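You operate a simulated robot arm through the tools that you are given. There is no shell and no other tool.

Carry out the task below with a simulated robot arm. There is one attempt and no reset: what you move stays moved.

Task
Put things in order on the bench top. At the end: the beige pale wad stands where the black pad stood; the red pad is in the blue tub; the silver cap stands where the beige pale wad stood; the green wad stands where the red pad stood; the black pad stands where the green wad stood; whatever was shut is shut again. Leave all else as you found it, and nothing knocked over.

It is judged by the outcome, as a careful person would: the job done as asked, and still so three seconds after it is handed in. It fails if anything else is knocked over, pushed out of place, dropped, spilled or broken. A push-on lid holds only when it is set on centred and level and pressed home; a screw cap is set on level and turned clockwise until tight.

Robot
A 6-joint arm with a two-finger gripper, fixed in place. Base frame: the origin is at the foot of the arm, x ahead of it, y to its left, z up; the work surface is at about z = 0. Readings come in cm, rad, newtons and seconds.
With the tool pointing down near the work surface it reaches from about 24 to 62 cm from the base axis. Its first joint turns from -1.152 to 1.152 rad. Payload 1.37 kg.
The TCP is the grasp point between the finger pads, 2.2 cm short of the fingertips. In the tool frame z runs along the fingers and y along their closing line. The gripper opens to 9.2 cm; its body begins 6.5 cm behind the TCP.
Orientation is that of the tool frame in the base frame, as [roll, pitch, yaw] about the fixed x, y, z axes, in that order (R = Rz(yaw) Ry(pitch) Rx(roll)). With the fingers straight down and closing along the base's y, the tool's x points along the base's -x, its y along +y and its z along -z.

Tools
- The arm moves only by the tool step_arm. Its argument "moves" is a list of rows, each a list of 7 numbers: the finger opening in mm, from 0 to 92, then the shift along the tool's x, y, z in mm, then the turn, a rotation vector about the tool's x, y, z in rad. In form: [[hand, x, y, z, rx, ry, rz], ...]. A call has 1 to 20 rows; each row shifts and turns the commanded pose from where the row before left it, along the tool's axes as they then stand. Rows are played at 5 a second. More than 5 cm and 0.15 rad between two rows, or a gripper value outside its range, and nothing of the call is played. A pose out of reach is approached as far as the arm can. The call stops where the force on the tool passes 40 N (or 10 N more than at its start, if that is more) or the arm is blocked; 0.2 s more then pass. Each finger travels about 5.99 cm/s and halts on what it meets, pressing with about 26 N; the grip force reading is that of the motor and also rises with nothing between the fingers. The clock runs only during rows and for 0.2 s after the last one: add rows that do not move to give the fingers time. The reply holds the time, the measured pose of the TCP, the force on the tool along the base axes, the opening and the grip force, in the units named above and with some noise, with the torque about the TCP (base axes, N m) and any sound that the robot's microphone picked up, and new pictures: "pictures" is both (left out), scene, wrist or none.
- Cameras (640 x 400 px; columns grow to the right, rows downward): "scene" is fixed at [2.78, -43.61, 56.88]; the picture's right is [0.80, -0.60, 0.00], its down [-0.43, -0.58, -0.70] and it looks along [0.42, 0.56, -0.72] (base axes); focal length 243 px, centre (320, 200). "wrist" rides on the gripper at [7.1, 1.9, -10.2] in the tool frame; the picture's right is [-0.26, 0.97, 0.00], its down [-0.75, -0.20, -0.63] and it looks along [-0.60, -0.16, 0.78] (tool axes); focal length 280 px, centre (320, 200). There is no depth. A picture from a camera that has moved, and an enlarged one, comes with that camera's place and axes in the base frame and with its lens.
- inspect(camera, box): a new picture of the part [left, top, right, bottom] of that camera's present view, enlarged. It takes no simulated time.
- finish_job(): hands the job in; it is judged then, once.

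Places have to be worked out from the pictures, the camera data and where the tool is seen. Open the gripper and draw the arm clear of the work before you hand the job in, unless the task says otherwise.

The tools are called after "Emit:" by a JSON object that holds its "method" and its "body". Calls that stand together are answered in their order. step_arm: Moves the arm, as the interface text tells. Its arguments: {"type":"object","properties":{"moves":{"type":"array"},"pictures":{"type":"string","enum":["both","scene","wrist","none"]}},"required":["moves"]} The other tools are called the same way: inspect (camera, box) takes an enlarged picture of a part of a camera's view; finish_job () hands the job in.

At the start:

```text
time_s: 0.0
tcp_pos: [31.71, 11.91, 30.41]
tool_rot: [3.139, 0.002, -3.141]
wrist_force: [-0.9, -0.7, 0.3]
moment: [0.0, -0.02, 0.03]
gripper_width: 9.19
grip_force: 0.1
```

scene: 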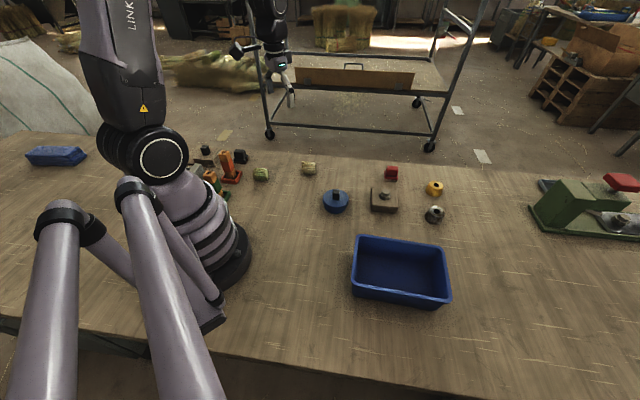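
wrist: 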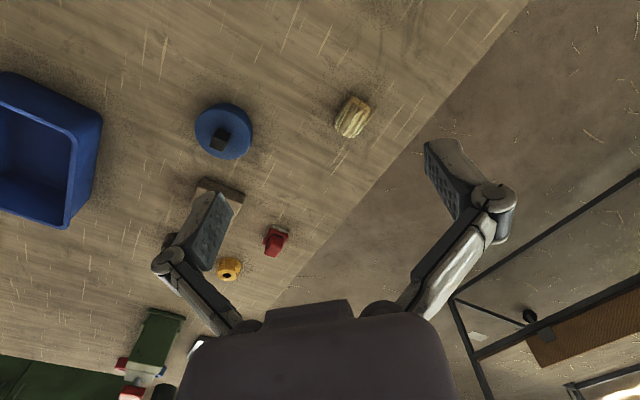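

I start by looking closely at the objects on the bench in the scene and wrist views before I move anything.

Emit:
{"method": "inspect", "body": {"camera": "scene", "box": [300, 140, 480, 250]}}

Emit:
{"method": "inspect", "body": {"camera": "scene", "box": [180, 130, 340, 230]}}

Emit:
{"method": "inspect", "body": {"camera": "wrist", "box": [140, 60, 400, 300]}}

```text
3.56 times, centred on (390, 195) of scene
camera zoom: at [2.78, -43.61, 56.88], right [0.8, -0.6, 0.0], down [-0.43, -0.58, -0.7], along [0.42, 0.56, -0.72], focal length 864 px, centre (71, 218)
```

zoom: 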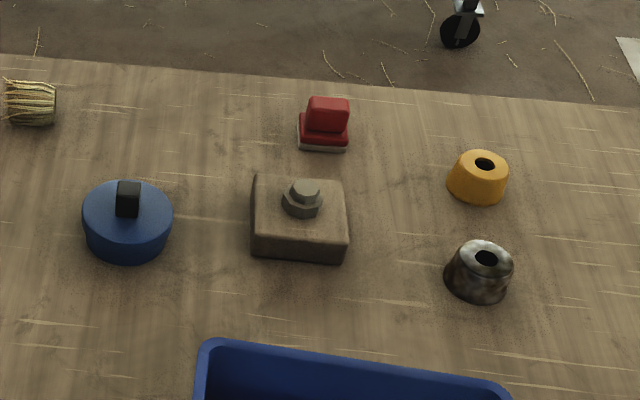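

```text
4.00 times, centred on (260, 180) of scene
camera zoom: at [2.78, -43.61, 56.88], right [0.8, -0.6, 0.0], down [-0.43, -0.58, -0.7], along [0.42, 0.56, -0.72], focal length 971 px, centre (560, 280)
```

zoom: 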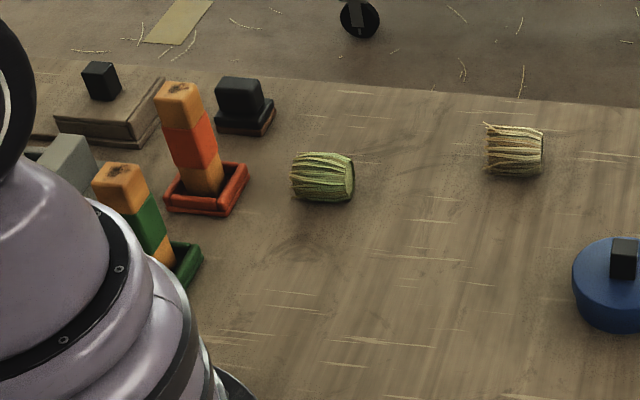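

```text
1.67 times, centred on (270, 180) of wrist
camera zoom: at [24.49, 13.97, 40.48], right [0.26, 0.97, 0.0], down [0.75, -0.2, 0.62], along [0.6, -0.16, -0.78], focal length 467 px, centre (403, 233)
```

zoom: 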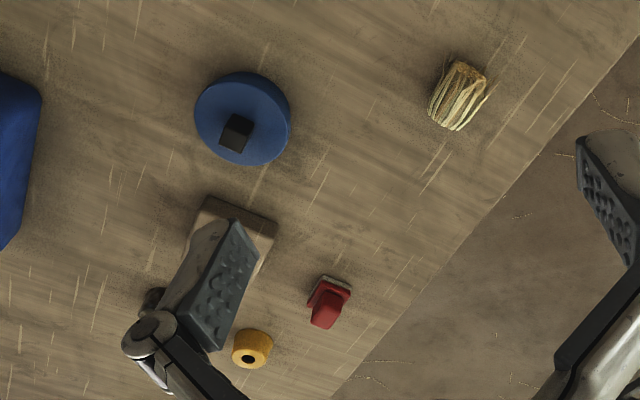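

The blue tray, a blue round thing with a knob and another blue object at far left all need telling apart. I look closer at each of them.

Emit:
{"method": "inspect", "body": {"camera": "scene", "box": [0, 130, 112, 200]}}

Emit:
{"method": "inspect", "body": {"camera": "scene", "box": [330, 220, 474, 310]}}

Emit:
{"method": "inspect", "body": {"camera": "scene", "box": [312, 180, 360, 220]}}

Emit:
{"method": "inspect", "body": {"camera": "scene", "box": [180, 140, 260, 210]}}

Emit:
{"method": "inspect", "body": {"camera": "scene", "box": [500, 160, 640, 250]}}

Emit:
{"method": "inspect", "body": {"camera": "wrist", "box": [0, 50, 120, 250]}}

```text
5.71 times, centred on (56, 165) of scene
camera zoom: at [2.78, -43.61, 56.88], right [0.8, -0.6, 0.0], down [-0.43, -0.58, -0.7], along [0.42, 0.56, -0.72], focal length 1388 px, centre (1829, 400)
```

zoom: 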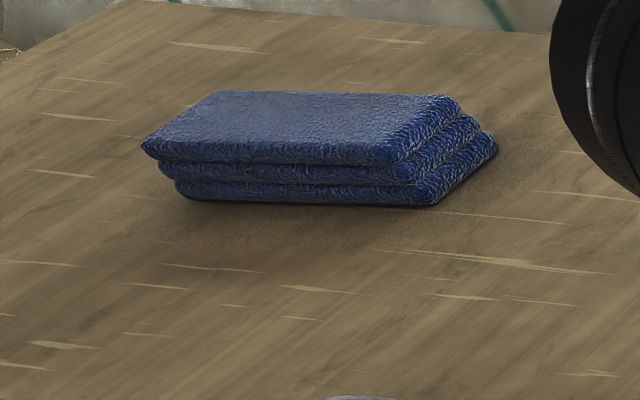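

```text
4.44 times, centred on (402, 265) of scene
camera zoom: at [2.78, -43.61, 56.88], right [0.8, -0.6, 0.0], down [-0.43, -0.58, -0.7], along [0.42, 0.56, -0.72], focal length 1079 px, centre (-44, -89)
```

zoom: 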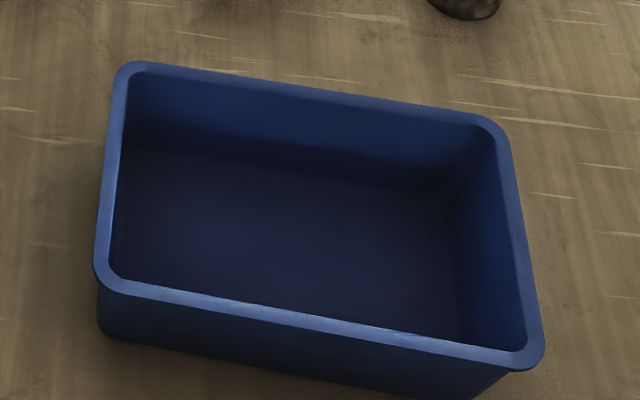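

```text
10.00 times, centred on (336, 200) of scene
camera zoom: at [2.78, -43.61, 56.88], right [0.8, -0.6, 0.0], down [-0.43, -0.58, -0.7], along [0.42, 0.56, -0.72], focal length 2428 px, centre (160, 200)
```

zoom: 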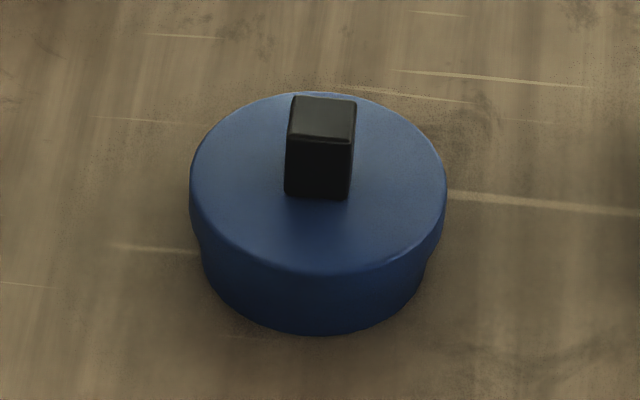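

```text
5.71 times, centred on (220, 175) of scene
camera zoom: at [2.78, -43.61, 56.88], right [0.8, -0.6, 0.0], down [-0.43, -0.58, -0.7], along [0.42, 0.56, -0.72], focal length 1388 px, centre (891, 343)
```

zoom: 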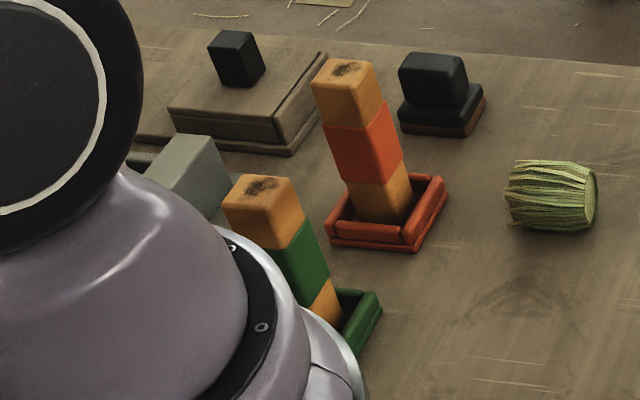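

```text
4.44 times, centred on (570, 205) of scene
camera zoom: at [2.78, -43.61, 56.88], right [0.8, -0.6, 0.0], down [-0.43, -0.58, -0.7], along [0.42, 0.56, -0.72], focal length 1079 px, centre (-791, 178)
```

zoom: 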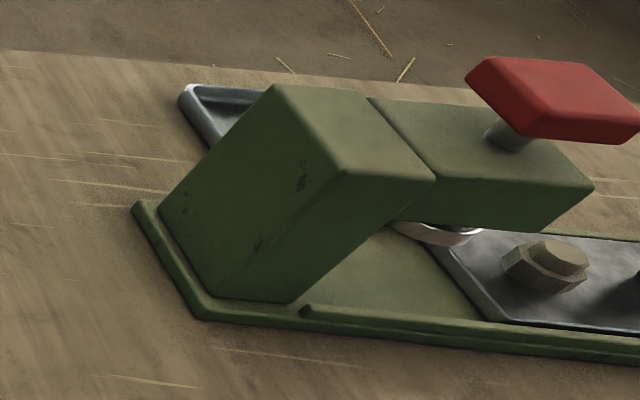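

```text
2.00 times, centred on (60, 150) of wrist
camera zoom: at [24.49, 13.97, 40.48], right [0.26, 0.97, 0.0], down [0.75, -0.2, 0.62], along [0.6, -0.16, -0.78], focal length 561 px, centre (840, 300)
```

zoom: 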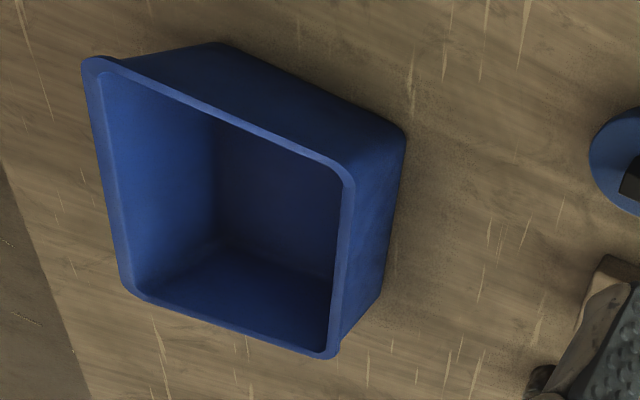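

The rectangular open container is the blue tub; the round blue pot, brown box and wooden box keep their lids and should stay untouched. The plan is a chain: red pad → tub, green wad → red's place, black pad → green's place, beige wad → black's place, silver cap → beige's place. I estimate the red pad at about (62.8, -5.5), so I move over towards it at a safe height.

Emit:
{"method": "step_arm", "body": {"moves": [[92, -26, -17, 13, 0, 0, 0], [92, -26, -17, 13, 0, 0, 0], [92, -26, -17, 13, 0, 0, 0], [92, -26, -17, 13, 0, 0, 0], [92, -26, -17, 13, 0, 0, 0], [92, -26, -17, 13, 0, 0, 0], [92, -26, -17, 13, 0, 0, 0], [92, -26, -17, 13, 0, 0, 0], [92, 0, 0, 0, 0, 0, 0], [92, 0, 0, 0, 0, 0, 0]]}}

```text
time_s: 2.2
tcp_pos: [52.38, -1.5, 20.26]
tool_rot: [3.14, 0.001, -3.141]
wrist_force: [-0.1, -0.6, 0.2]
moment: [-0.01, 0.02, -0.03]
gripper_width: 9.19
grip_force: 0.0
camera wrist: at [45.42, 0.5, 30.28], right [0.26, 0.97, 0.0], down [0.75, -0.2, 0.62], along [0.6, -0.16, -0.78], focal length 280 px, centre (320, 200)
```

scene: 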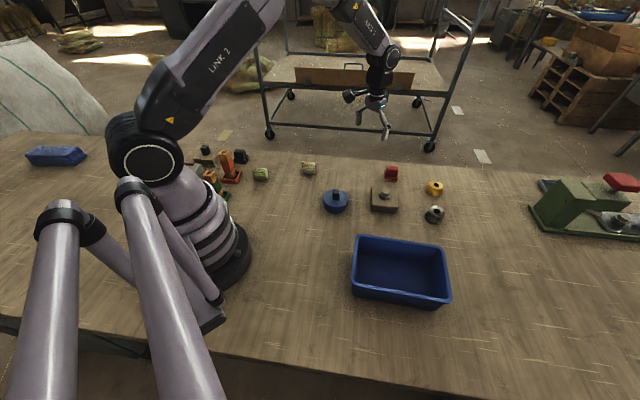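
wrist: 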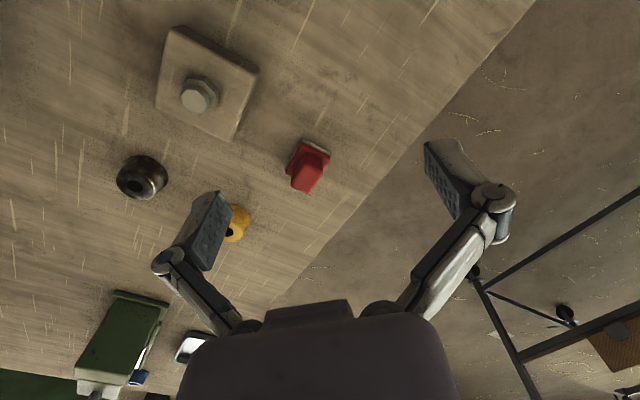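

The red pad is now in view near (310,165). I zoom in to find its footprint and height.

Emit:
{"method": "inspect", "body": {"camera": "wrist", "box": [270, 120, 350, 200]}}

Emit:
{"method": "inspect", "body": {"camera": "wrist", "box": [100, 10, 280, 260]}}

Emit:
{"method": "inspect", "body": {"camera": "scene", "box": [370, 155, 410, 190]}}

```text
5.00 times, centred on (310, 160) of wrist
camera zoom: at [45.42, 0.5, 30.28], right [0.26, 0.97, 0.0], down [0.75, -0.2, 0.62], along [0.6, -0.16, -0.78], focal length 1402 px, centre (370, 400)
```

zoom: 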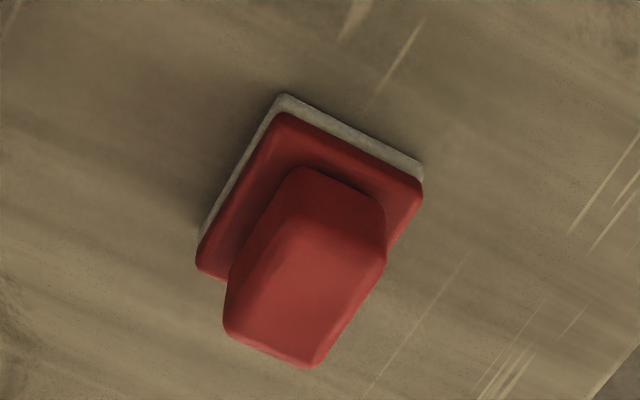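

```text
1.60 times, centred on (190, 135) of wrist
camera zoom: at [45.42, 0.5, 30.28], right [0.26, 0.97, 0.0], down [0.75, -0.2, 0.62], along [0.6, -0.16, -0.78], focal length 449 px, centre (528, 304)
```

zoom: 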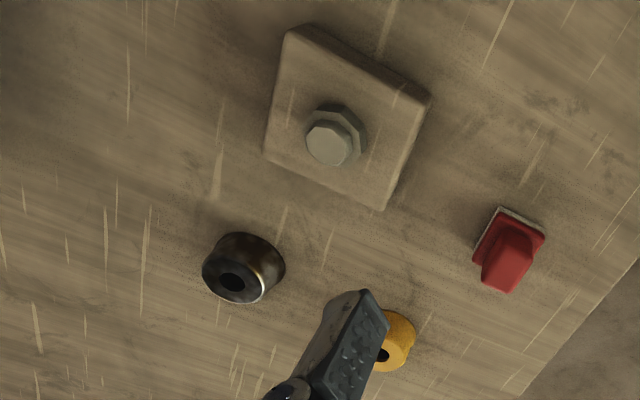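

```text
11.43 times, centred on (390, 172) of scene
camera zoom: at [2.78, -43.61, 56.88], right [0.8, -0.6, 0.0], down [-0.43, -0.58, -0.7], along [0.42, 0.56, -0.72], focal length 2775 px, centre (-480, 514)
```

zoom: 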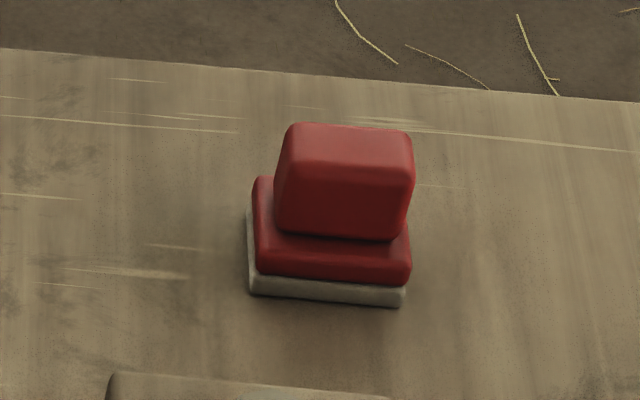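

The red pad is a stamp-like block. Its base is about 4 × 4.5 cm, centred near (62.2, -5.6) and turned about 45°, with a handle up to z≈4.7. I move above it and turn the fingers so they will close across the handle's thin side (line at about 43° in the base frame).

Emit:
{"method": "step_arm", "body": {"moves": [[80, -25, -10, 15, 0, 0, 0], [80, -25, -10, 15, 0, 0, 0], [80, -25, -10, 15, 0, 0, 0], [80, -24, -11, 15, 0, 0, 0], [80, 0, 0, 0, 0, 0, 0.137], [80, 0, 0, 0, 0, 0, 0.137], [80, 0, 0, 0, 0, 0, 0.137], [80, 0, 0, 0, 0, 0, 0.137], [80, 0, 0, 0, 0, 0, 0.137], [80, 0, 0, 0, 0, 0, 0.135], [80, 0, 0, 0, 0, 0, 0], [80, 0, 0, 0, 0, 0, 0]]}}

```text
time_s: 4.8
tcp_pos: [62.27, -5.66, 13.97]
tool_rot: [3.139, 0.0, 2.322]
wrist_force: [-0.3, -0.4, -0.8]
moment: [-0.01, -0.01, -0.01]
gripper_width: 8.02
grip_force: 0.1
camera wrist: at [58.91, 0.89, 24.06], right [0.88, 0.47, 0.0], down [0.36, -0.69, 0.62], along [0.29, -0.55, -0.78], focal length 280 px, centre (320, 200)
```

scene: 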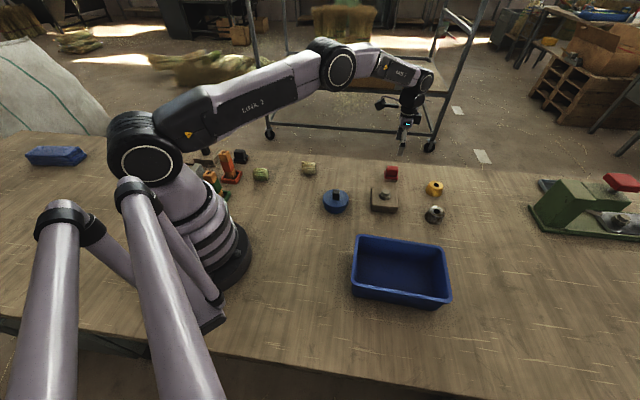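
wrist: 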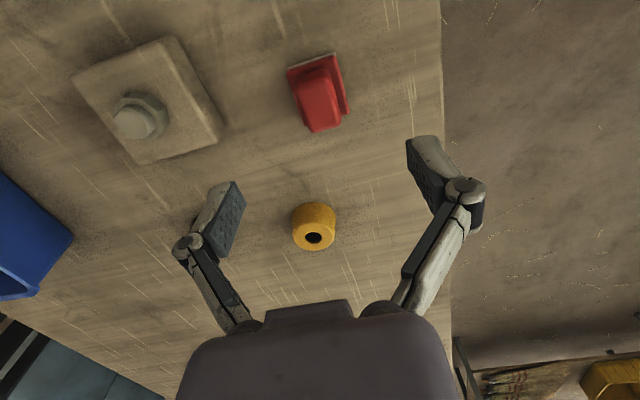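

Emit:
{"method": "inspect", "body": {"camera": "wrist", "box": [270, 40, 370, 140]}}

```text
4.00 times, centred on (320, 90) of wrist
camera zoom: at [58.91, 0.89, 24.06], right [0.88, 0.47, 0.0], down [0.36, -0.69, 0.62], along [0.29, -0.55, -0.78], focal length 1122 px, centre (320, 640)
```

zoom: 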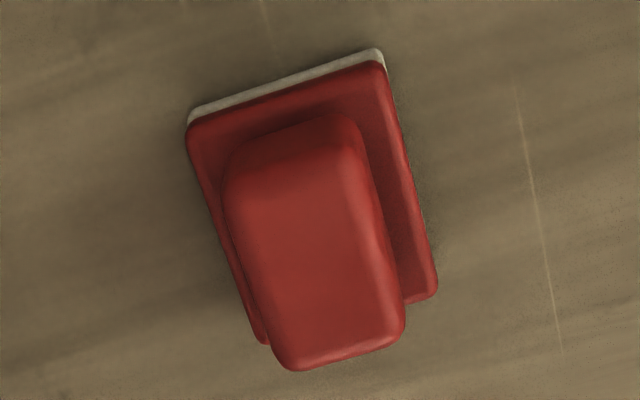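

The fingers are aligned with the handle to within a couple of degrees, and the pad centre is about 4 mm towards tool +x. I correct that and descend to just above the handle.

Emit:
{"method": "step_arm", "body": {"moves": [[60, 4, 0, 20, 0, 0, 0], [60, 0, 0, 20, 0, 0, 0], [60, 0, 0, 20, 0, 0, 0], [60, 0, 0, 12, 0, 0, 0], [60, 0, 0, 0, 0, 0, 0]], "pictures": "both"}}

```text
time_s: 6.0
tcp_pos: [61.98, -5.13, 6.77]
tool_rot: [3.14, 0.001, 2.324]
wrist_force: [-0.3, -0.2, -0.2]
moment: [0.0, 0.04, -0.01]
gripper_width: 5.99
grip_force: 0.1
camera wrist: at [58.58, 1.4, 16.94], right [0.88, 0.47, 0.0], down [0.36, -0.69, 0.62], along [0.29, -0.55, -0.78], focal length 280 px, centre (320, 200)
```

scene: 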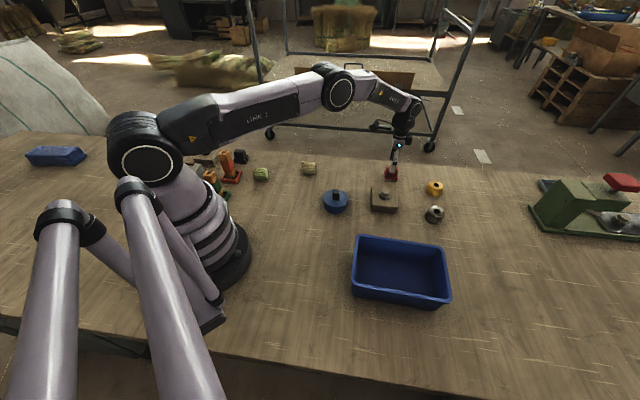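
wrist: 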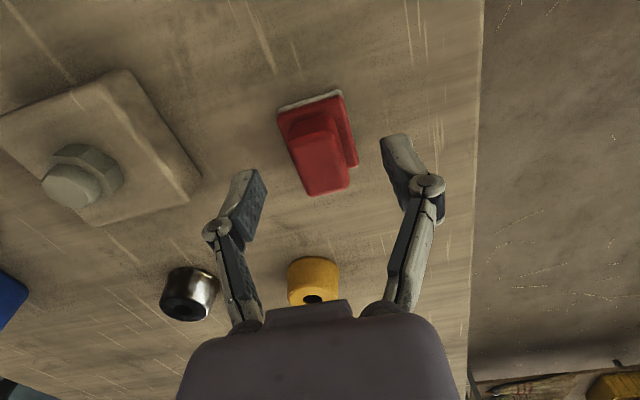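

Emit:
{"method": "inspect", "body": {"camera": "wrist", "box": [220, 80, 420, 205]}}

Emit:
{"method": "inspect", "body": {"camera": "scene", "box": [360, 110, 440, 190]}}

```text
3.20 times, centred on (320, 142) of wrist
camera zoom: at [58.58, 1.4, 16.94], right [0.88, 0.47, 0.0], down [0.36, -0.69, 0.62], along [0.29, -0.55, -0.78], focal length 897 px, centre (320, 384)
```

zoom: 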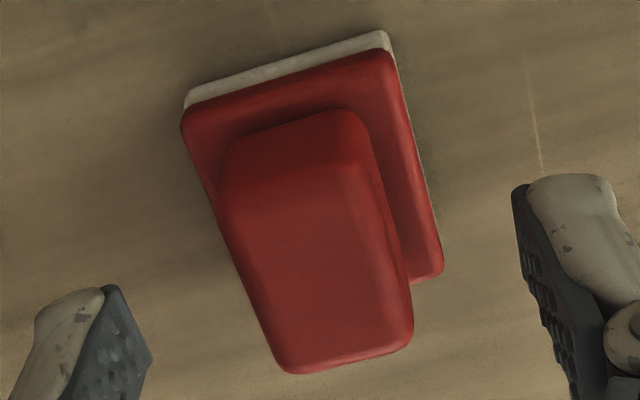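

```text
5.00 times, centred on (400, 150) of scene
camera zoom: at [2.78, -43.61, 56.88], right [0.8, -0.6, 0.0], down [-0.43, -0.58, -0.7], along [0.42, 0.56, -0.72], focal length 1214 px, centre (-80, 450)
```

zoom: 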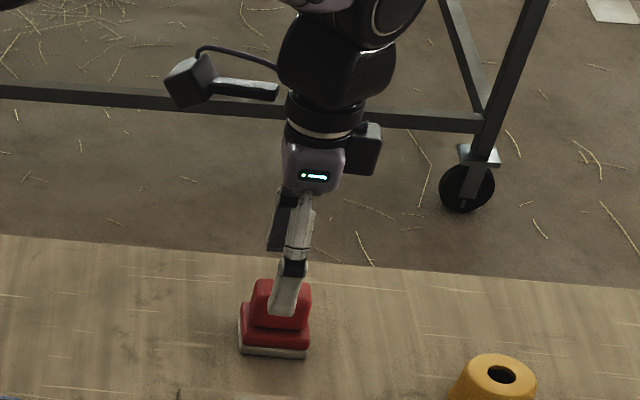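

Handle centre coincides with the projected grasp point. I lower to z≈4.2 so the fingertips stay just above the pad's base, then close.

Emit:
{"method": "step_arm", "body": {"moves": [[60, 0, 0, 10, 0, 0, 0], [60, 0, 0, 10, 0, 0, 0], [60, 0, 0, 6, 0, 0, 0], [45, 0, 0, 0, 0, 0, 0], [30, 0, 0, 0, 0, 0, 0], [15, 0, 0, 0, 0, 0, 0], [10, 0, 0, 0, 0, 0, 0], [10, 0, 0, 0, 0, 0, 0], [10, 0, 0, 0, 0, 0, 0]], "pictures": "wrist"}}

```text
time_s: 8.0
tcp_pos: [61.93, -5.36, 4.03]
tool_rot: [-3.141, 0.001, 2.324]
wrist_force: [-1.0, -0.1, -0.2]
moment: [-0.01, 0.02, 0.03]
gripper_width: 2.5
grip_force: 25.6
camera wrist: at [58.54, 1.28, 14.24], right [0.88, 0.47, 0.0], down [0.36, -0.69, 0.62], along [0.29, -0.55, -0.78], focal length 280 px, centre (320, 200)
```

wrist: 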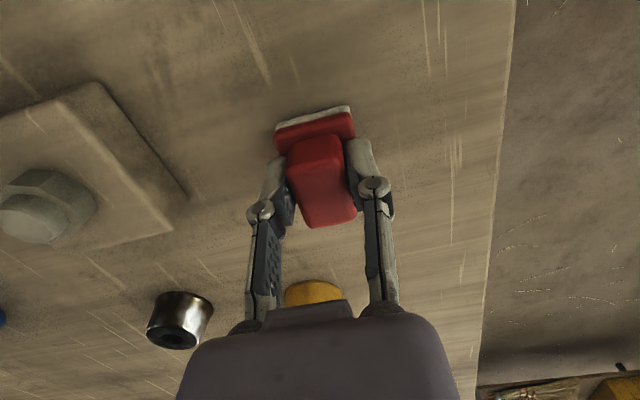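

The grip is firm at 2.5 cm, and the red pad's original place is TCP (61.95, -5.37). I lift it straight up and carry it over to the blue tub, centred near (35, -31.5).

Emit:
{"method": "step_arm", "body": {"moves": [[10, 0, 0, -15, 0, 0, 0], [10, 0, 0, -30, 0, 0, 0], [10, 0, 0, -35, 0, 0, 0], [10, 0, 0, -35, 0, 0, 0], [10, 0, 0, -25, 0, 0, 0], [10, 0, -20, 0, 0, 0, 0], [10, 0, -35, 0, 0, 0, 0], [10, 0, -35, 0, 0, 0, 0], [10, 0, -35, 0, 0, 0, 0], [10, 0, -35, 0, 0, 0, 0], [10, 0, -35, 0, 0, 0, 0], [10, 0, -35, 0, 0, 0, 0], [10, 0, -35, 0, 0, 0, 0], [10, 0, -35, 0, 0, 0, 0], [10, 0, -35, 0, 0, 0, 0], [10, 0, -25, 0, 0, 0, 0], [10, -5, -15, 0, 0, 0, 0], [10, 0, 0, 0, 0, 0, 0]]}}

```text
time_s: 11.8
tcp_pos: [34.94, -31.57, 18.26]
tool_rot: [-3.141, -0.002, 2.323]
wrist_force: [1.0, 0.4, -0.3]
moment: [-0.05, -0.03, -0.03]
gripper_width: 2.52
grip_force: 25.8
camera wrist: at [31.58, -24.97, 28.45], right [0.88, 0.47, 0.0], down [0.36, -0.69, 0.62], along [0.29, -0.55, -0.78], focal length 280 px, centre (320, 200)
```

scene: 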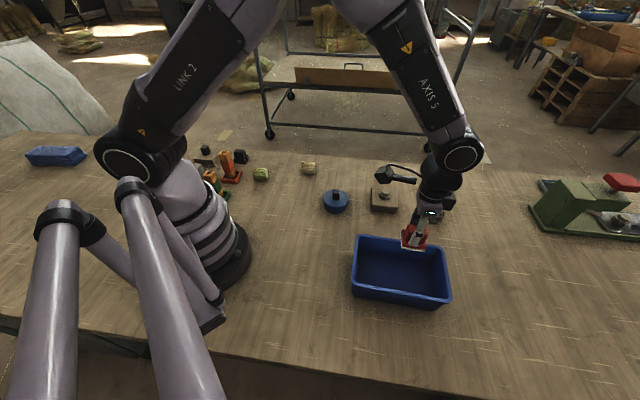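
wrist: 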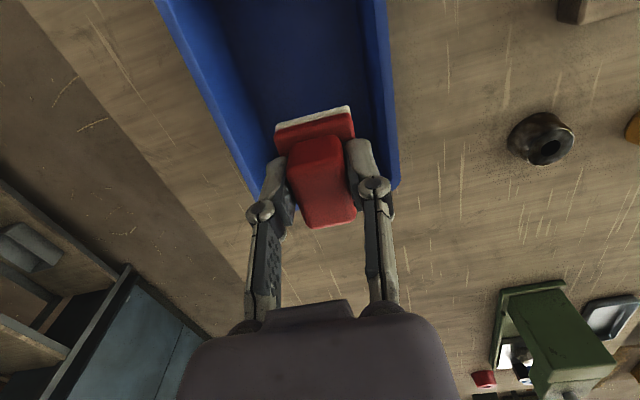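

Emit:
{"method": "inspect", "body": {"camera": "wrist", "box": [140, 0, 460, 200]}}

Emit:
{"method": "inspect", "body": {"camera": "scene", "box": [340, 170, 480, 320]}}

```text
2.00 times, centred on (300, 100) of wrist
camera zoom: at [31.58, -24.97, 28.45], right [0.88, 0.47, 0.0], down [0.36, -0.69, 0.62], along [0.29, -0.55, -0.78], focal length 561 px, centre (360, 400)
```

zoom: 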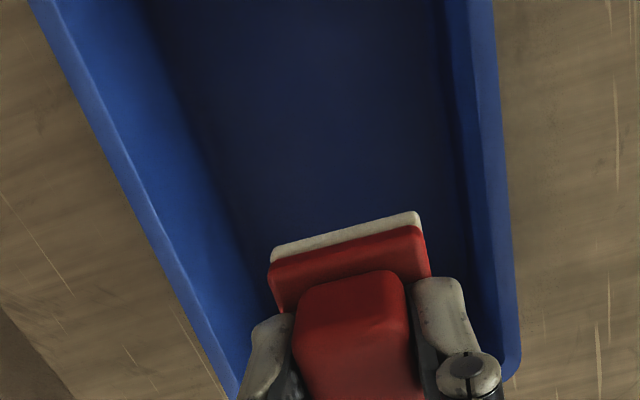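

```text
2.67 times, centred on (410, 245) of scene
camera zoom: at [2.78, -43.61, 56.88], right [0.8, -0.6, 0.0], down [-0.43, -0.58, -0.7], along [0.42, 0.56, -0.72], focal length 648 px, centre (80, 80)
```

zoom: 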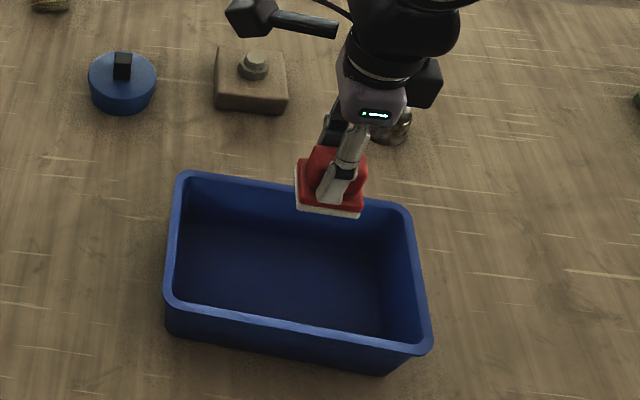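

The view shows the tub's centreline about 1.4 cm to the left of the grasp point. I shift over and lower the pad into the tub, stopping just above the floor.

Emit:
{"method": "step_arm", "body": {"moves": [[10, 0, -14, 0, 0, 0, 0], [10, 0, 0, 30, 0, 0, 0], [10, 0, 0, 30, 0, 0, 0], [10, 0, 0, 30, 0, 0, 0], [10, 0, 0, 25, 0, 0, 0], [10, 0, 0, 10, 0, 0, 0], [10, 0, 0, 0, 0, 0, 0]]}}

```text
time_s: 13.4
tcp_pos: [33.87, -32.19, 5.7]
tool_rot: [3.14, 0.0, 2.322]
wrist_force: [-0.7, 0.2, -0.7]
moment: [0.0, 0.02, 0.04]
gripper_width: 2.54
grip_force: 25.8
camera wrist: at [30.58, -25.62, 15.78], right [0.88, 0.47, 0.0], down [0.36, -0.69, 0.62], along [0.29, -0.55, -0.78], focal length 280 px, centre (320, 200)
```

scene: 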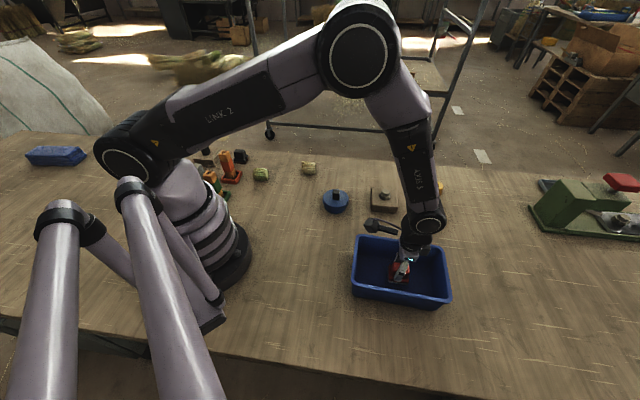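
wrist: 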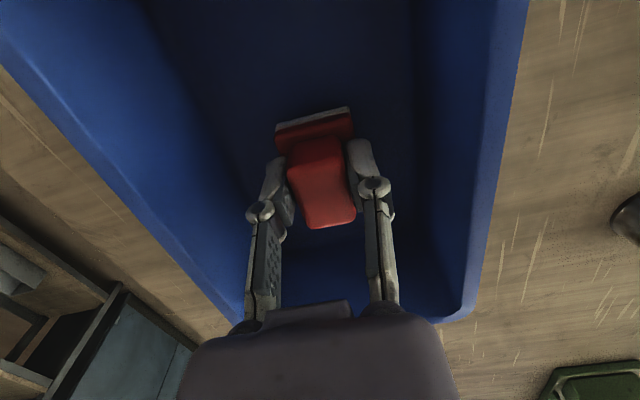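

The pad is centred in the tub, about a centimetre above its floor. I lower it in small steps and watch the force.

Emit:
{"method": "step_arm", "body": {"moves": [[10, 0, 0, 3, 0, 0, 0], [10, 0, 0, 3, 0, 0, 0], [10, 0, 0, 3, 0, 0, 0], [10, 0, 0, 2, 0, 0, 0], [10, 0, 0, 0, 0, 0, 0]], "pictures": "none"}}

Emit:
{"method": "step_arm", "body": {"moves": [[10, 0, 0, 2, 0, 0, 0], [10, 0, 0, 0, 0, 0, 0]], "pictures": "none"}}

```text
time_s: 14.6
tcp_pos: [33.94, -32.3, 4.65]
tool_rot: [3.14, -0.001, 2.324]
wrist_force: [0.1, 0.7, -0.9]
moment: [-0.01, 0.01, 0.01]
gripper_width: 2.54
grip_force: 25.9
```

```text
time_s: 15.2
tcp_pos: [33.91, -32.3, 4.56]
tool_rot: [3.141, 0.0, 2.323]
wrist_force: [-2.5, 2.7, 12.6]
moment: [0.07, 0.09, 0.01]
gripper_width: 2.54
grip_force: 26.0
```

The pad touches the tub floor (12.6 N upward). I ease off a millimetre, open the fingers a little and rise straight up.

Emit:
{"method": "step_arm", "body": {"moves": [[10, 0, 0, -1, 0, 0, 0], [30, 0, 0, 0, 0, 0, 0], [45, 0, 0, 0, 0, 0, 0], [48, 0, 0, 0, 0, 0, 0], [48, 0, 0, -15, 0, 0, 0], [48, 0, 0, -25, 0, 0, 0], [48, 0, 0, -35, 0, 0, 0], [48, 0, 0, -40, 0, 0, 0], [48, 0, 0, -40, 0, 0, 0], [48, 0, 0, 0, 0, 0, 0]]}}

```text
time_s: 17.4
tcp_pos: [33.79, -32.19, 19.98]
tool_rot: [3.139, -0.003, 2.321]
wrist_force: [-0.4, -0.2, -0.5]
moment: [0.01, 0.02, 0.02]
gripper_width: 4.8
grip_force: 0.0
camera wrist: at [30.45, -25.63, 30.07], right [0.88, 0.47, 0.0], down [0.36, -0.69, 0.62], along [0.29, -0.55, -0.78], focal length 280 px, centre (320, 200)
```

scene: 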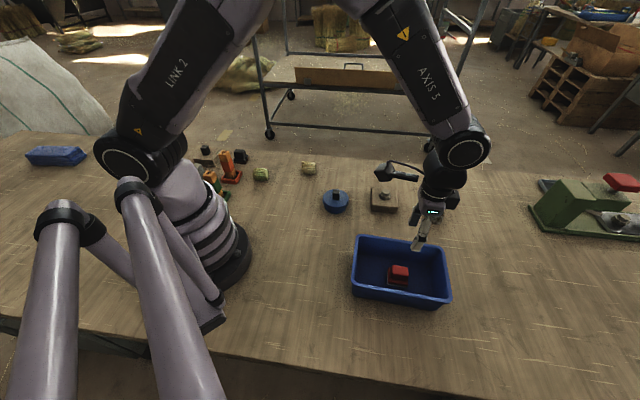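
wrist: 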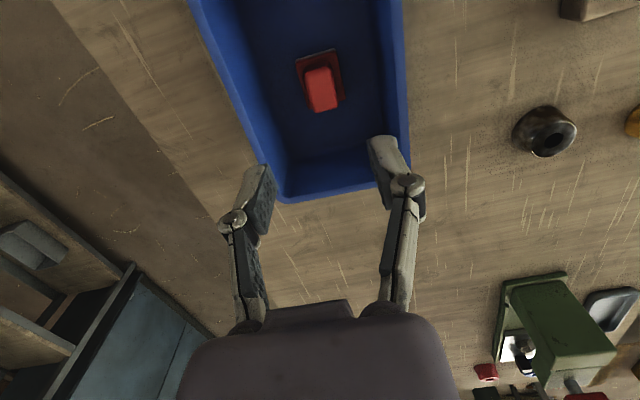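

The red pad stands upright in the tub. Next is the green wad near (26, 22.7): I turn the gripper back square and swing across high up to look at it from above.

Emit:
{"method": "step_arm", "body": {"moves": [[60, 0, 0, -10, 0, 0, -0.137], [60, 0, 0, -10, 0, 0, -0.137], [60, 0, 0, -10, 0, 0, -0.137], [60, 0, 0, 0, 0, 0, -0.137], [60, 0, 0, 0, 0, 0, -0.137], [60, 0, 0, 0, 0, 0, -0.134], [60, -9, 39, 0, 0, 0, 0], [60, -9, 39, 0, 0, 0, 0], [60, -9, 39, 0, 0, 0, 0], [60, -9, 39, 0, 0, 0, 0], [60, -9, 39, 0, 0, 0, 0], [60, -9, 39, 0, 0, 0, 0], [60, -8, 38, 0, 0, 0, 0], [60, 18, 37, 0, 0, 0, 0], [60, 18, 37, 0, 0, 0, 0], [60, 18, 37, 0, 0, 0, 0], [60, 18, 37, 0, 0, 0, 0], [60, 18, 37, 0, 0, 0, 0], [60, 18, 37, 0, 0, 0, 0], [60, 0, 0, 0, 0, 0, 0]]}}

```text
time_s: 21.6
tcp_pos: [29.07, 16.78, 22.7]
tool_rot: [3.14, -0.001, 3.141]
wrist_force: [0.1, 0.2, 0.9]
moment: [-0.02, -0.01, 0.03]
gripper_width: 6.0
grip_force: 0.2
camera wrist: at [22.06, 18.89, 32.81], right [0.26, 0.96, 0.0], down [0.75, -0.21, 0.62], along [0.6, -0.16, -0.78], focal length 280 px, centre (320, 200)
```

scene: 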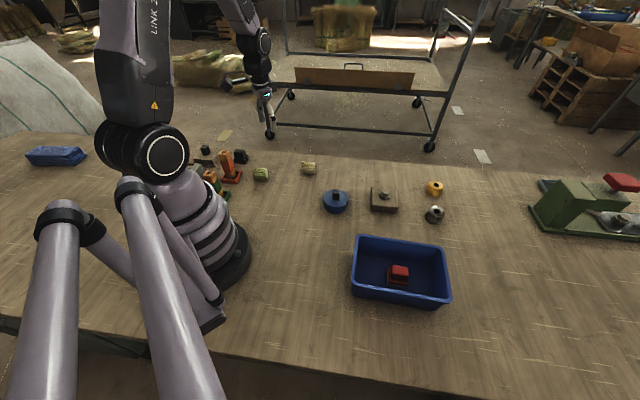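
wrist: 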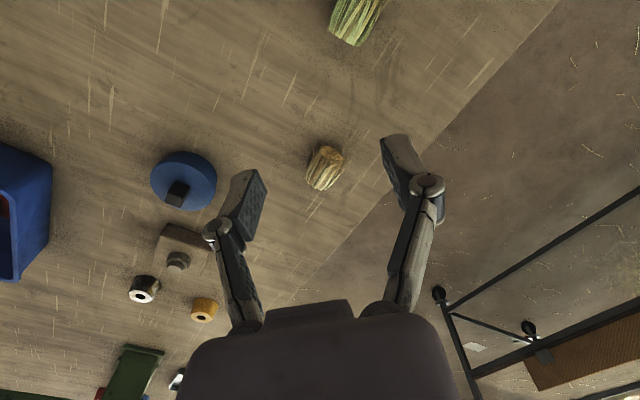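

The green wad is at the top edge of the wrist view, near (26, 21.5). I back off and turn the tool radially, so the wad, the black pad and the tower all come into view.

Emit:
{"method": "step_arm", "body": {"moves": [[60, 30, 12, 0, 0, 0, -0.14], [60, 25, 30, 0, 0, 0, -0.14], [60, 15, 0, 0, 0, 0, -0.14], [60, 0, 0, 0, 0, 0, -0.14], [60, 0, 0, 0, 0, 0, -0.14], [60, 0, 0, 0, 0, 0, 0], [60, 0, 0, 0, 0, 0, 0]]}}

```text
time_s: 23.2
tcp_pos: [21.87, 20.44, 22.91]
tool_rot: [3.141, 0.002, -2.442]
wrist_force: [-0.5, 0.3, 0.6]
moment: [0.0, -0.01, 0.01]
gripper_width: 6.02
grip_force: 0.1
camera wrist: at [15.31, 17.44, 33.05], right [-0.42, 0.91, 0.0], down [0.71, 0.33, 0.63], along [0.57, 0.26, -0.78], focal length 280 px, centre (320, 200)
```

scene: 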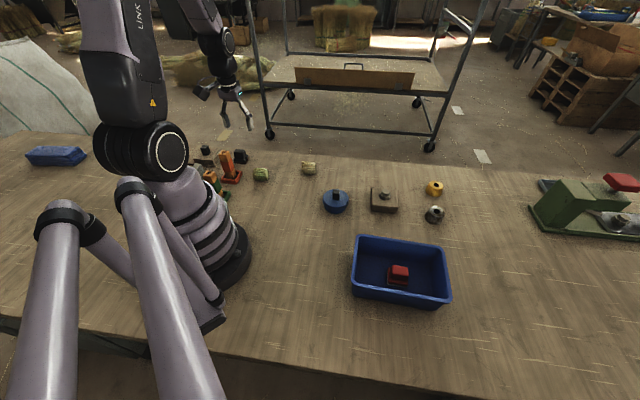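
wrist: 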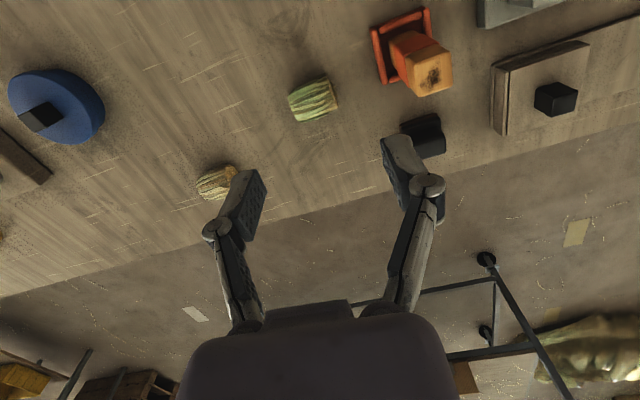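

Emit:
{"method": "inspect", "body": {"camera": "wrist", "box": [260, 50, 380, 140]}}

Emit:
{"method": "inspect", "body": {"camera": "wrist", "box": [360, 0, 620, 165]}}

Emit:
{"method": "inspect", "body": {"camera": "scene", "box": [240, 155, 330, 195]}}

```text
4.44 times, centred on (320, 95) of wrist
camera zoom: at [15.31, 17.44, 33.05], right [-0.42, 0.91, 0.0], down [0.71, 0.33, 0.63], along [0.57, 0.26, -0.78], focal length 1246 px, centre (320, 667)
```

zoom: 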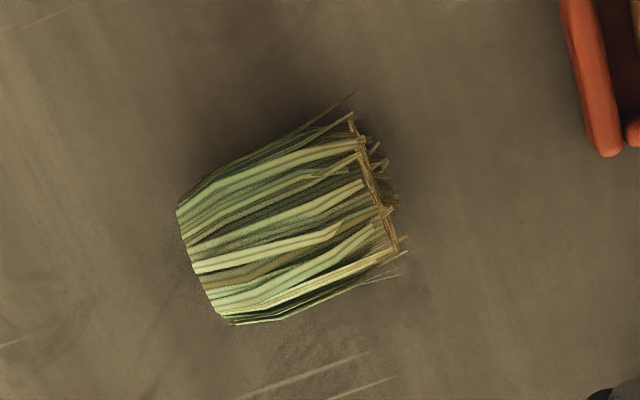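

```text
2.42 times, centred on (490, 82) of wrist
camera zoom: at [15.31, 17.44, 33.05], right [-0.42, 0.91, 0.0], down [0.71, 0.33, 0.63], along [0.57, 0.26, -0.78], focal length 680 px, centre (-92, 485)
```

zoom: 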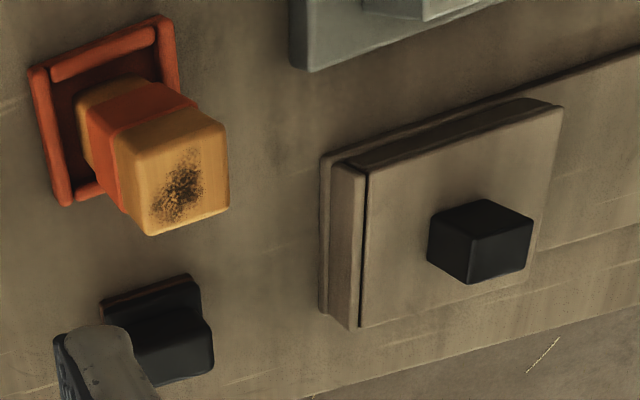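

```text
7.11 times, centred on (285, 175) of scene
camera zoom: at [2.78, -43.61, 56.88], right [0.8, -0.6, 0.0], down [-0.43, -0.58, -0.7], along [0.42, 0.56, -0.72], focal length 1727 px, centre (569, 378)
```

zoom: 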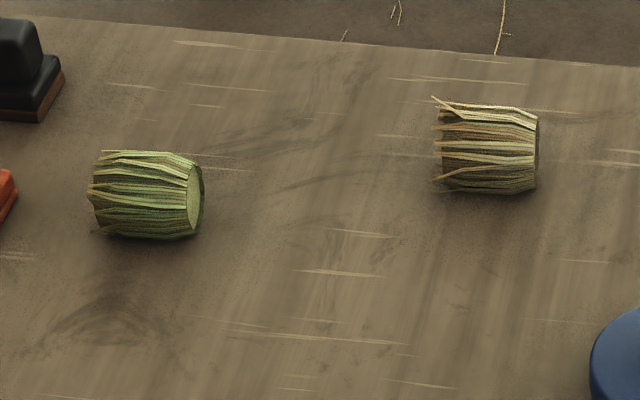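

The green wad is a straw bundle lying on its side, about 4.6 × 3.3 cm, centred near (25.3, 21.3) with its axis at about 139°. I'll grip across its diameter with the camera side pointing away from the 11 cm tower, so I turn the tool by about +99° above it.

Emit:
{"method": "step_arm", "body": {"moves": [[70, -32, -16, 0, 0, 0, 0], [70, 0, 0, 0, 0, 0, -0.144], [70, 0, 0, 0, 0, 0, -0.144], [70, 0, 0, 0, 0, 0, -0.144], [70, 0, 0, 0, 0, 0, -0.144], [70, 0, 0, 0, 0, 0, -0.144], [70, 0, 0, 0, 0, 0, -0.144], [70, 0, 0, 0, 0, 0, -0.144], [70, 0, 0, 0, 0, 0, -0.144], [70, 0, 0, 0, 0, 0, -0.144], [70, 0, 0, 0, 0, 0, -0.144], [70, 0, 0, 0, 0, 0, -0.144], [70, 0, 0, 0, 0, 0, -0.144], [70, 0, 0, 20, 0, 0, 0], [70, 0, 0, 30, 0, 0, 0], [70, 0, 0, 20, 0, 0, 0], [70, 0, 0, 20, 0, 0, 0], [70, 0, 0, 0, 0, 0, 0]]}}

```text
time_s: 27.0
tcp_pos: [25.51, 21.27, 13.9]
tool_rot: [3.141, 0.001, -0.713]
wrist_force: [0.2, -0.2, 0.0]
moment: [-0.03, -0.01, 0.05]
gripper_width: 7.0
grip_force: 0.1
camera wrist: at [29.57, 15.29, 23.98], right [-0.83, -0.56, 0.0], down [-0.44, 0.65, 0.63], along [-0.35, 0.52, -0.78], focal length 280 px, centre (320, 200)
```

scene: 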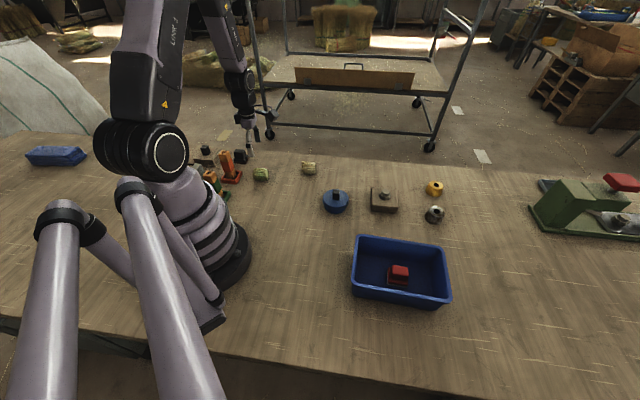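
wrist: 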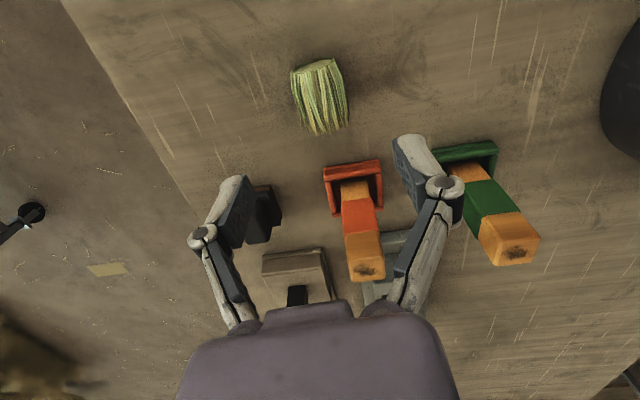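

Emit:
{"method": "inspect", "body": {"camera": "wrist", "box": [270, 40, 370, 150]}}

```text
3.64 times, centred on (320, 95) of wrist
camera zoom: at [29.57, 15.29, 23.98], right [-0.83, -0.56, 0.0], down [-0.44, 0.65, 0.63], along [-0.35, 0.52, -0.78], focal length 1020 px, centre (320, 582)
```

zoom: 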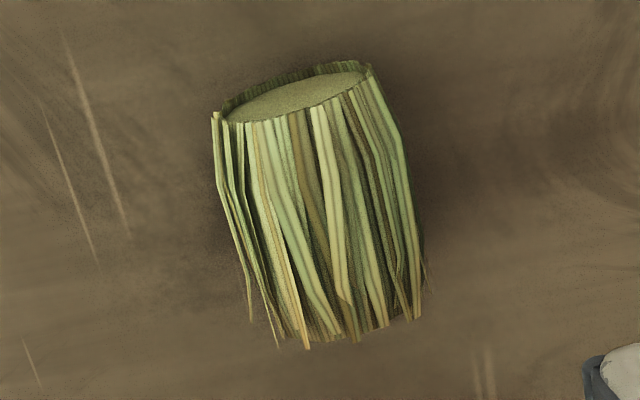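

The wad is centred under the grasp point and aligned within about 5°; its diameter is about 4 cm. I descend in two stages to z≈2.7.

Emit:
{"method": "step_arm", "body": {"moves": [[70, 0, 0, 30, 0, 0, 0.05], [70, 0, 0, 30, 0, 0, 0.03], [70, 0, 0, 20, 0, 0, 0], [70, 0, 0, 10, 0, 0, 0], [70, 0, 0, 0, 0, 0, 0]]}}

```text
time_s: 28.2
tcp_pos: [25.69, 21.22, 4.81]
tool_rot: [-3.139, 0.001, -0.795]
wrist_force: [-0.1, 0.3, -0.5]
moment: [-0.04, -0.04, 0.0]
gripper_width: 6.98
grip_force: 0.2
camera wrist: at [29.31, 14.93, 14.91], right [-0.87, -0.49, 0.0], down [-0.38, 0.68, 0.63], along [-0.31, 0.55, -0.78], focal length 280 px, centre (320, 200)
```

scene: 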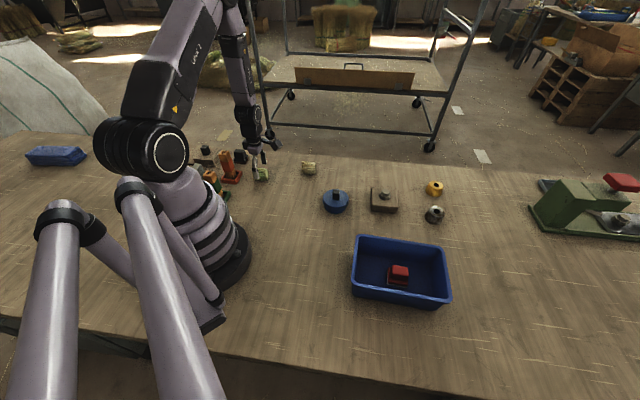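
wrist: 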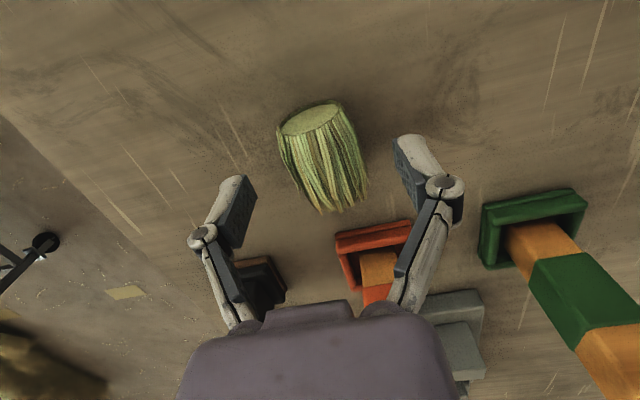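

Emit:
{"method": "step_arm", "body": {"moves": [[70, 0, 0, 12, 0, 0, 0], [70, 0, 0, 9, 0, 0, 0], [60, 0, 0, 0, 0, 0, 0], [50, 0, 0, 0, 0, 0, 0], [42, 0, 0, 0, 0, 0, 0], [34, 0, 0, 0, 0, 0, 0], [25, 0, 0, 0, 0, 0, 0], [20, 0, 0, 0, 0, 0, 0], [20, 0, 0, 0, 0, 0, 0]], "pictures": "wrist"}}

```text
time_s: 30.2
tcp_pos: [25.55, 21.3, 2.79]
tool_rot: [-3.139, -0.001, -0.794]
wrist_force: [-0.2, -0.5, 4.0]
moment: [0.05, 0.02, 0.0]
gripper_width: 4.28
grip_force: 26.2
camera wrist: at [29.21, 14.94, 12.82], right [-0.87, -0.49, 0.0], down [-0.38, 0.68, 0.63], along [-0.31, 0.55, -0.78], focal length 280 px, centre (320, 200)
```

wrist: 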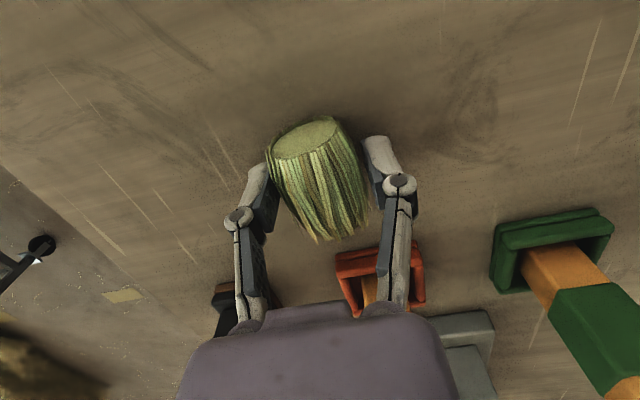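

The green wad is held at 4.28 cm; its original place is TCP (25.55, 21.3), with a table height of 2.79 for this grip. I lift it and carry it towards the red pad's former place at (62.0, -5.4).

Emit:
{"method": "step_arm", "body": {"moves": [[20, 0, 0, -10, 0, 0, 0], [20, 0, 0, -20, 0, 0, 0], [20, 0, 0, -35, 0, 0, 0], [20, 0, 0, -35, 0, 0, 0], [20, 0, 0, -35, 0, 0, 0], [20, 0, 0, -10, 0, 0, 0], [20, 20, -3, 0, 0, 0, 0], [20, 35, -5.8, 0, 0, 0, 0], [20, 37, -6, 0, 0, 0, 0], [20, 37, -6, 0, 0, 0, 0], [20, 37, -6, 0, 0, 0, 0], [20, 37, -6, 0, 0, 0, 0], [20, 37, -6, 0, 0, 0, 0], [20, 37, -6, 0, 0, 0, 0], [20, 37, -6, 0, 0, 0, 0], [20, 37, -6, 0, 0, 0, 0], [20, 37, -6, 0, 0, 0, 0], [20, 35, -6, 0, 0, 0, 0], [20, 23, -4, 0, 0, 0, 0], [20, 0, 0, 0, 0, 0, 0]]}}

```text
time_s: 34.4
tcp_pos: [62.05, -5.3, 17.15]
tool_rot: [3.14, 0.003, -0.793]
wrist_force: [0.1, 0.2, -0.7]
moment: [0.04, -0.01, 0.03]
gripper_width: 4.27
grip_force: 25.7
camera wrist: at [65.75, -11.6, 27.27], right [-0.87, -0.49, 0.0], down [-0.38, 0.68, 0.63], along [-0.31, 0.55, -0.78], focal length 280 px, centre (320, 200)
```

scene: 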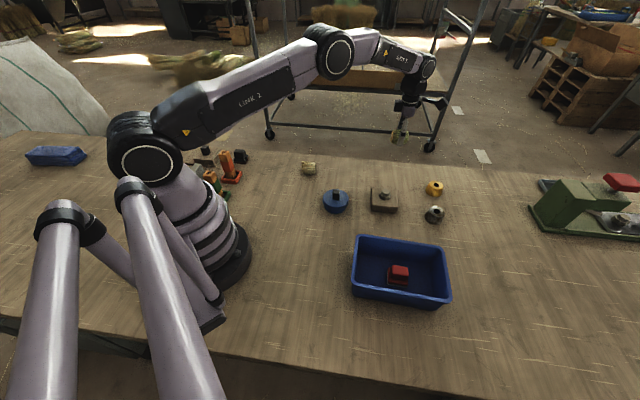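
wrist: 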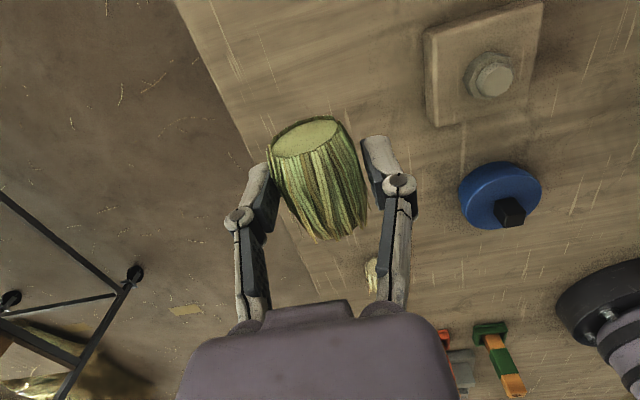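

The arm holds position well here; the wad hangs level over the red pad's old place. I lower it to just above the bench.

Emit:
{"method": "step_arm", "body": {"moves": [[20, 0, 0, 30, 0, 0, 0], [20, 0, 0, 35, 0, 0, 0], [20, 0, 0, 35, 0, 0, 0], [20, 0, 0, 25, 0, 0, 0], [20, 0, 0, 10, 0, 0, 0], [20, 0, 0, 4, 0, 0, 0], [20, 0, 0, 0, 0, 0, 0]], "pictures": "scene"}}

```text
time_s: 36.0
tcp_pos: [61.88, -5.25, 3.35]
tool_rot: [-3.139, 0.001, -0.793]
wrist_force: [0.2, -0.1, -0.2]
moment: [-0.02, 0.0, 0.0]
gripper_width: 4.24
grip_force: 25.8
```

scene: 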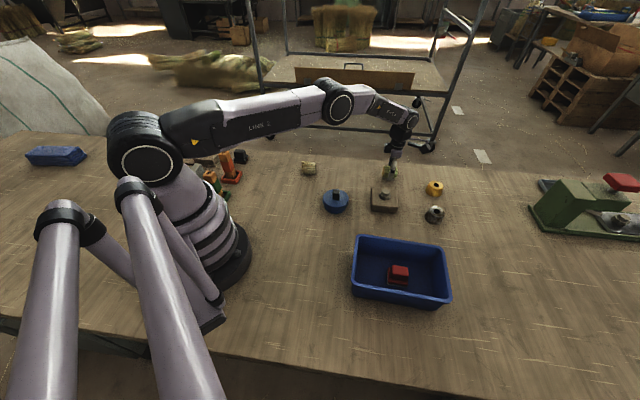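

I lower the last few millimetres in small steps until contact shows.

Emit:
{"method": "step_arm", "body": {"moves": [[20, 0, 0, 2, 0, 0, 0], [20, 0, 0, 2, 0, 0, 0], [20, 0, 0, 0, 0, 0, 0]], "pictures": "none"}}

Emit:
{"method": "step_arm", "body": {"moves": [[20, 0, 0, 2, 0, 0, 0], [20, 0, 0, 0, 0, 0, 0]], "pictures": "none"}}

```text
time_s: 36.8
tcp_pos: [61.81, -5.25, 3.08]
tool_rot: [-3.139, 0.001, -0.793]
wrist_force: [-0.3, -0.5, 0.3]
moment: [0.0, 0.02, -0.04]
gripper_width: 4.24
grip_force: 26.1
```

```text
time_s: 37.4
tcp_pos: [61.87, -5.27, 2.84]
tool_rot: [-3.14, 0.0, -0.794]
wrist_force: [0.3, 0.0, -0.2]
moment: [-0.03, 0.0, -0.02]
gripper_width: 4.25
grip_force: 25.5
```

Emit:
{"method": "step_arm", "body": {"moves": [[20, 0, 0, 1, 0, 0, 0], [20, 0, 0, 0, 0, 0, 0]], "pictures": "wrist"}}

```text
time_s: 38.0
tcp_pos: [61.9, -5.37, 2.88]
tool_rot: [-3.14, -0.001, -0.794]
wrist_force: [-0.7, -0.5, 3.5]
moment: [0.04, -0.02, 0.01]
gripper_width: 4.25
grip_force: 26.2
camera wrist: at [65.48, -11.65, 12.88], right [-0.87, -0.49, 0.0], down [-0.38, 0.68, 0.63], along [-0.31, 0.55, -0.78], focal length 280 px, centre (320, 200)
```

wrist: 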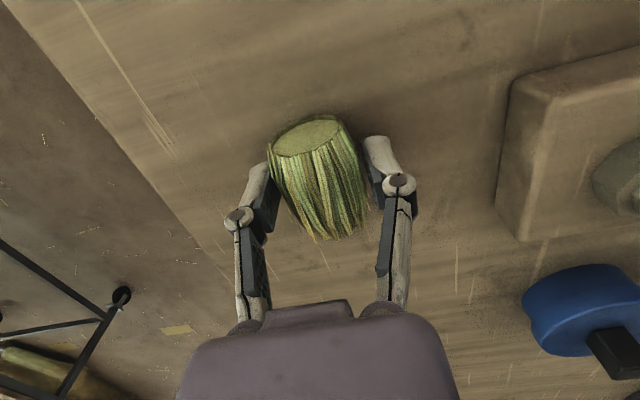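

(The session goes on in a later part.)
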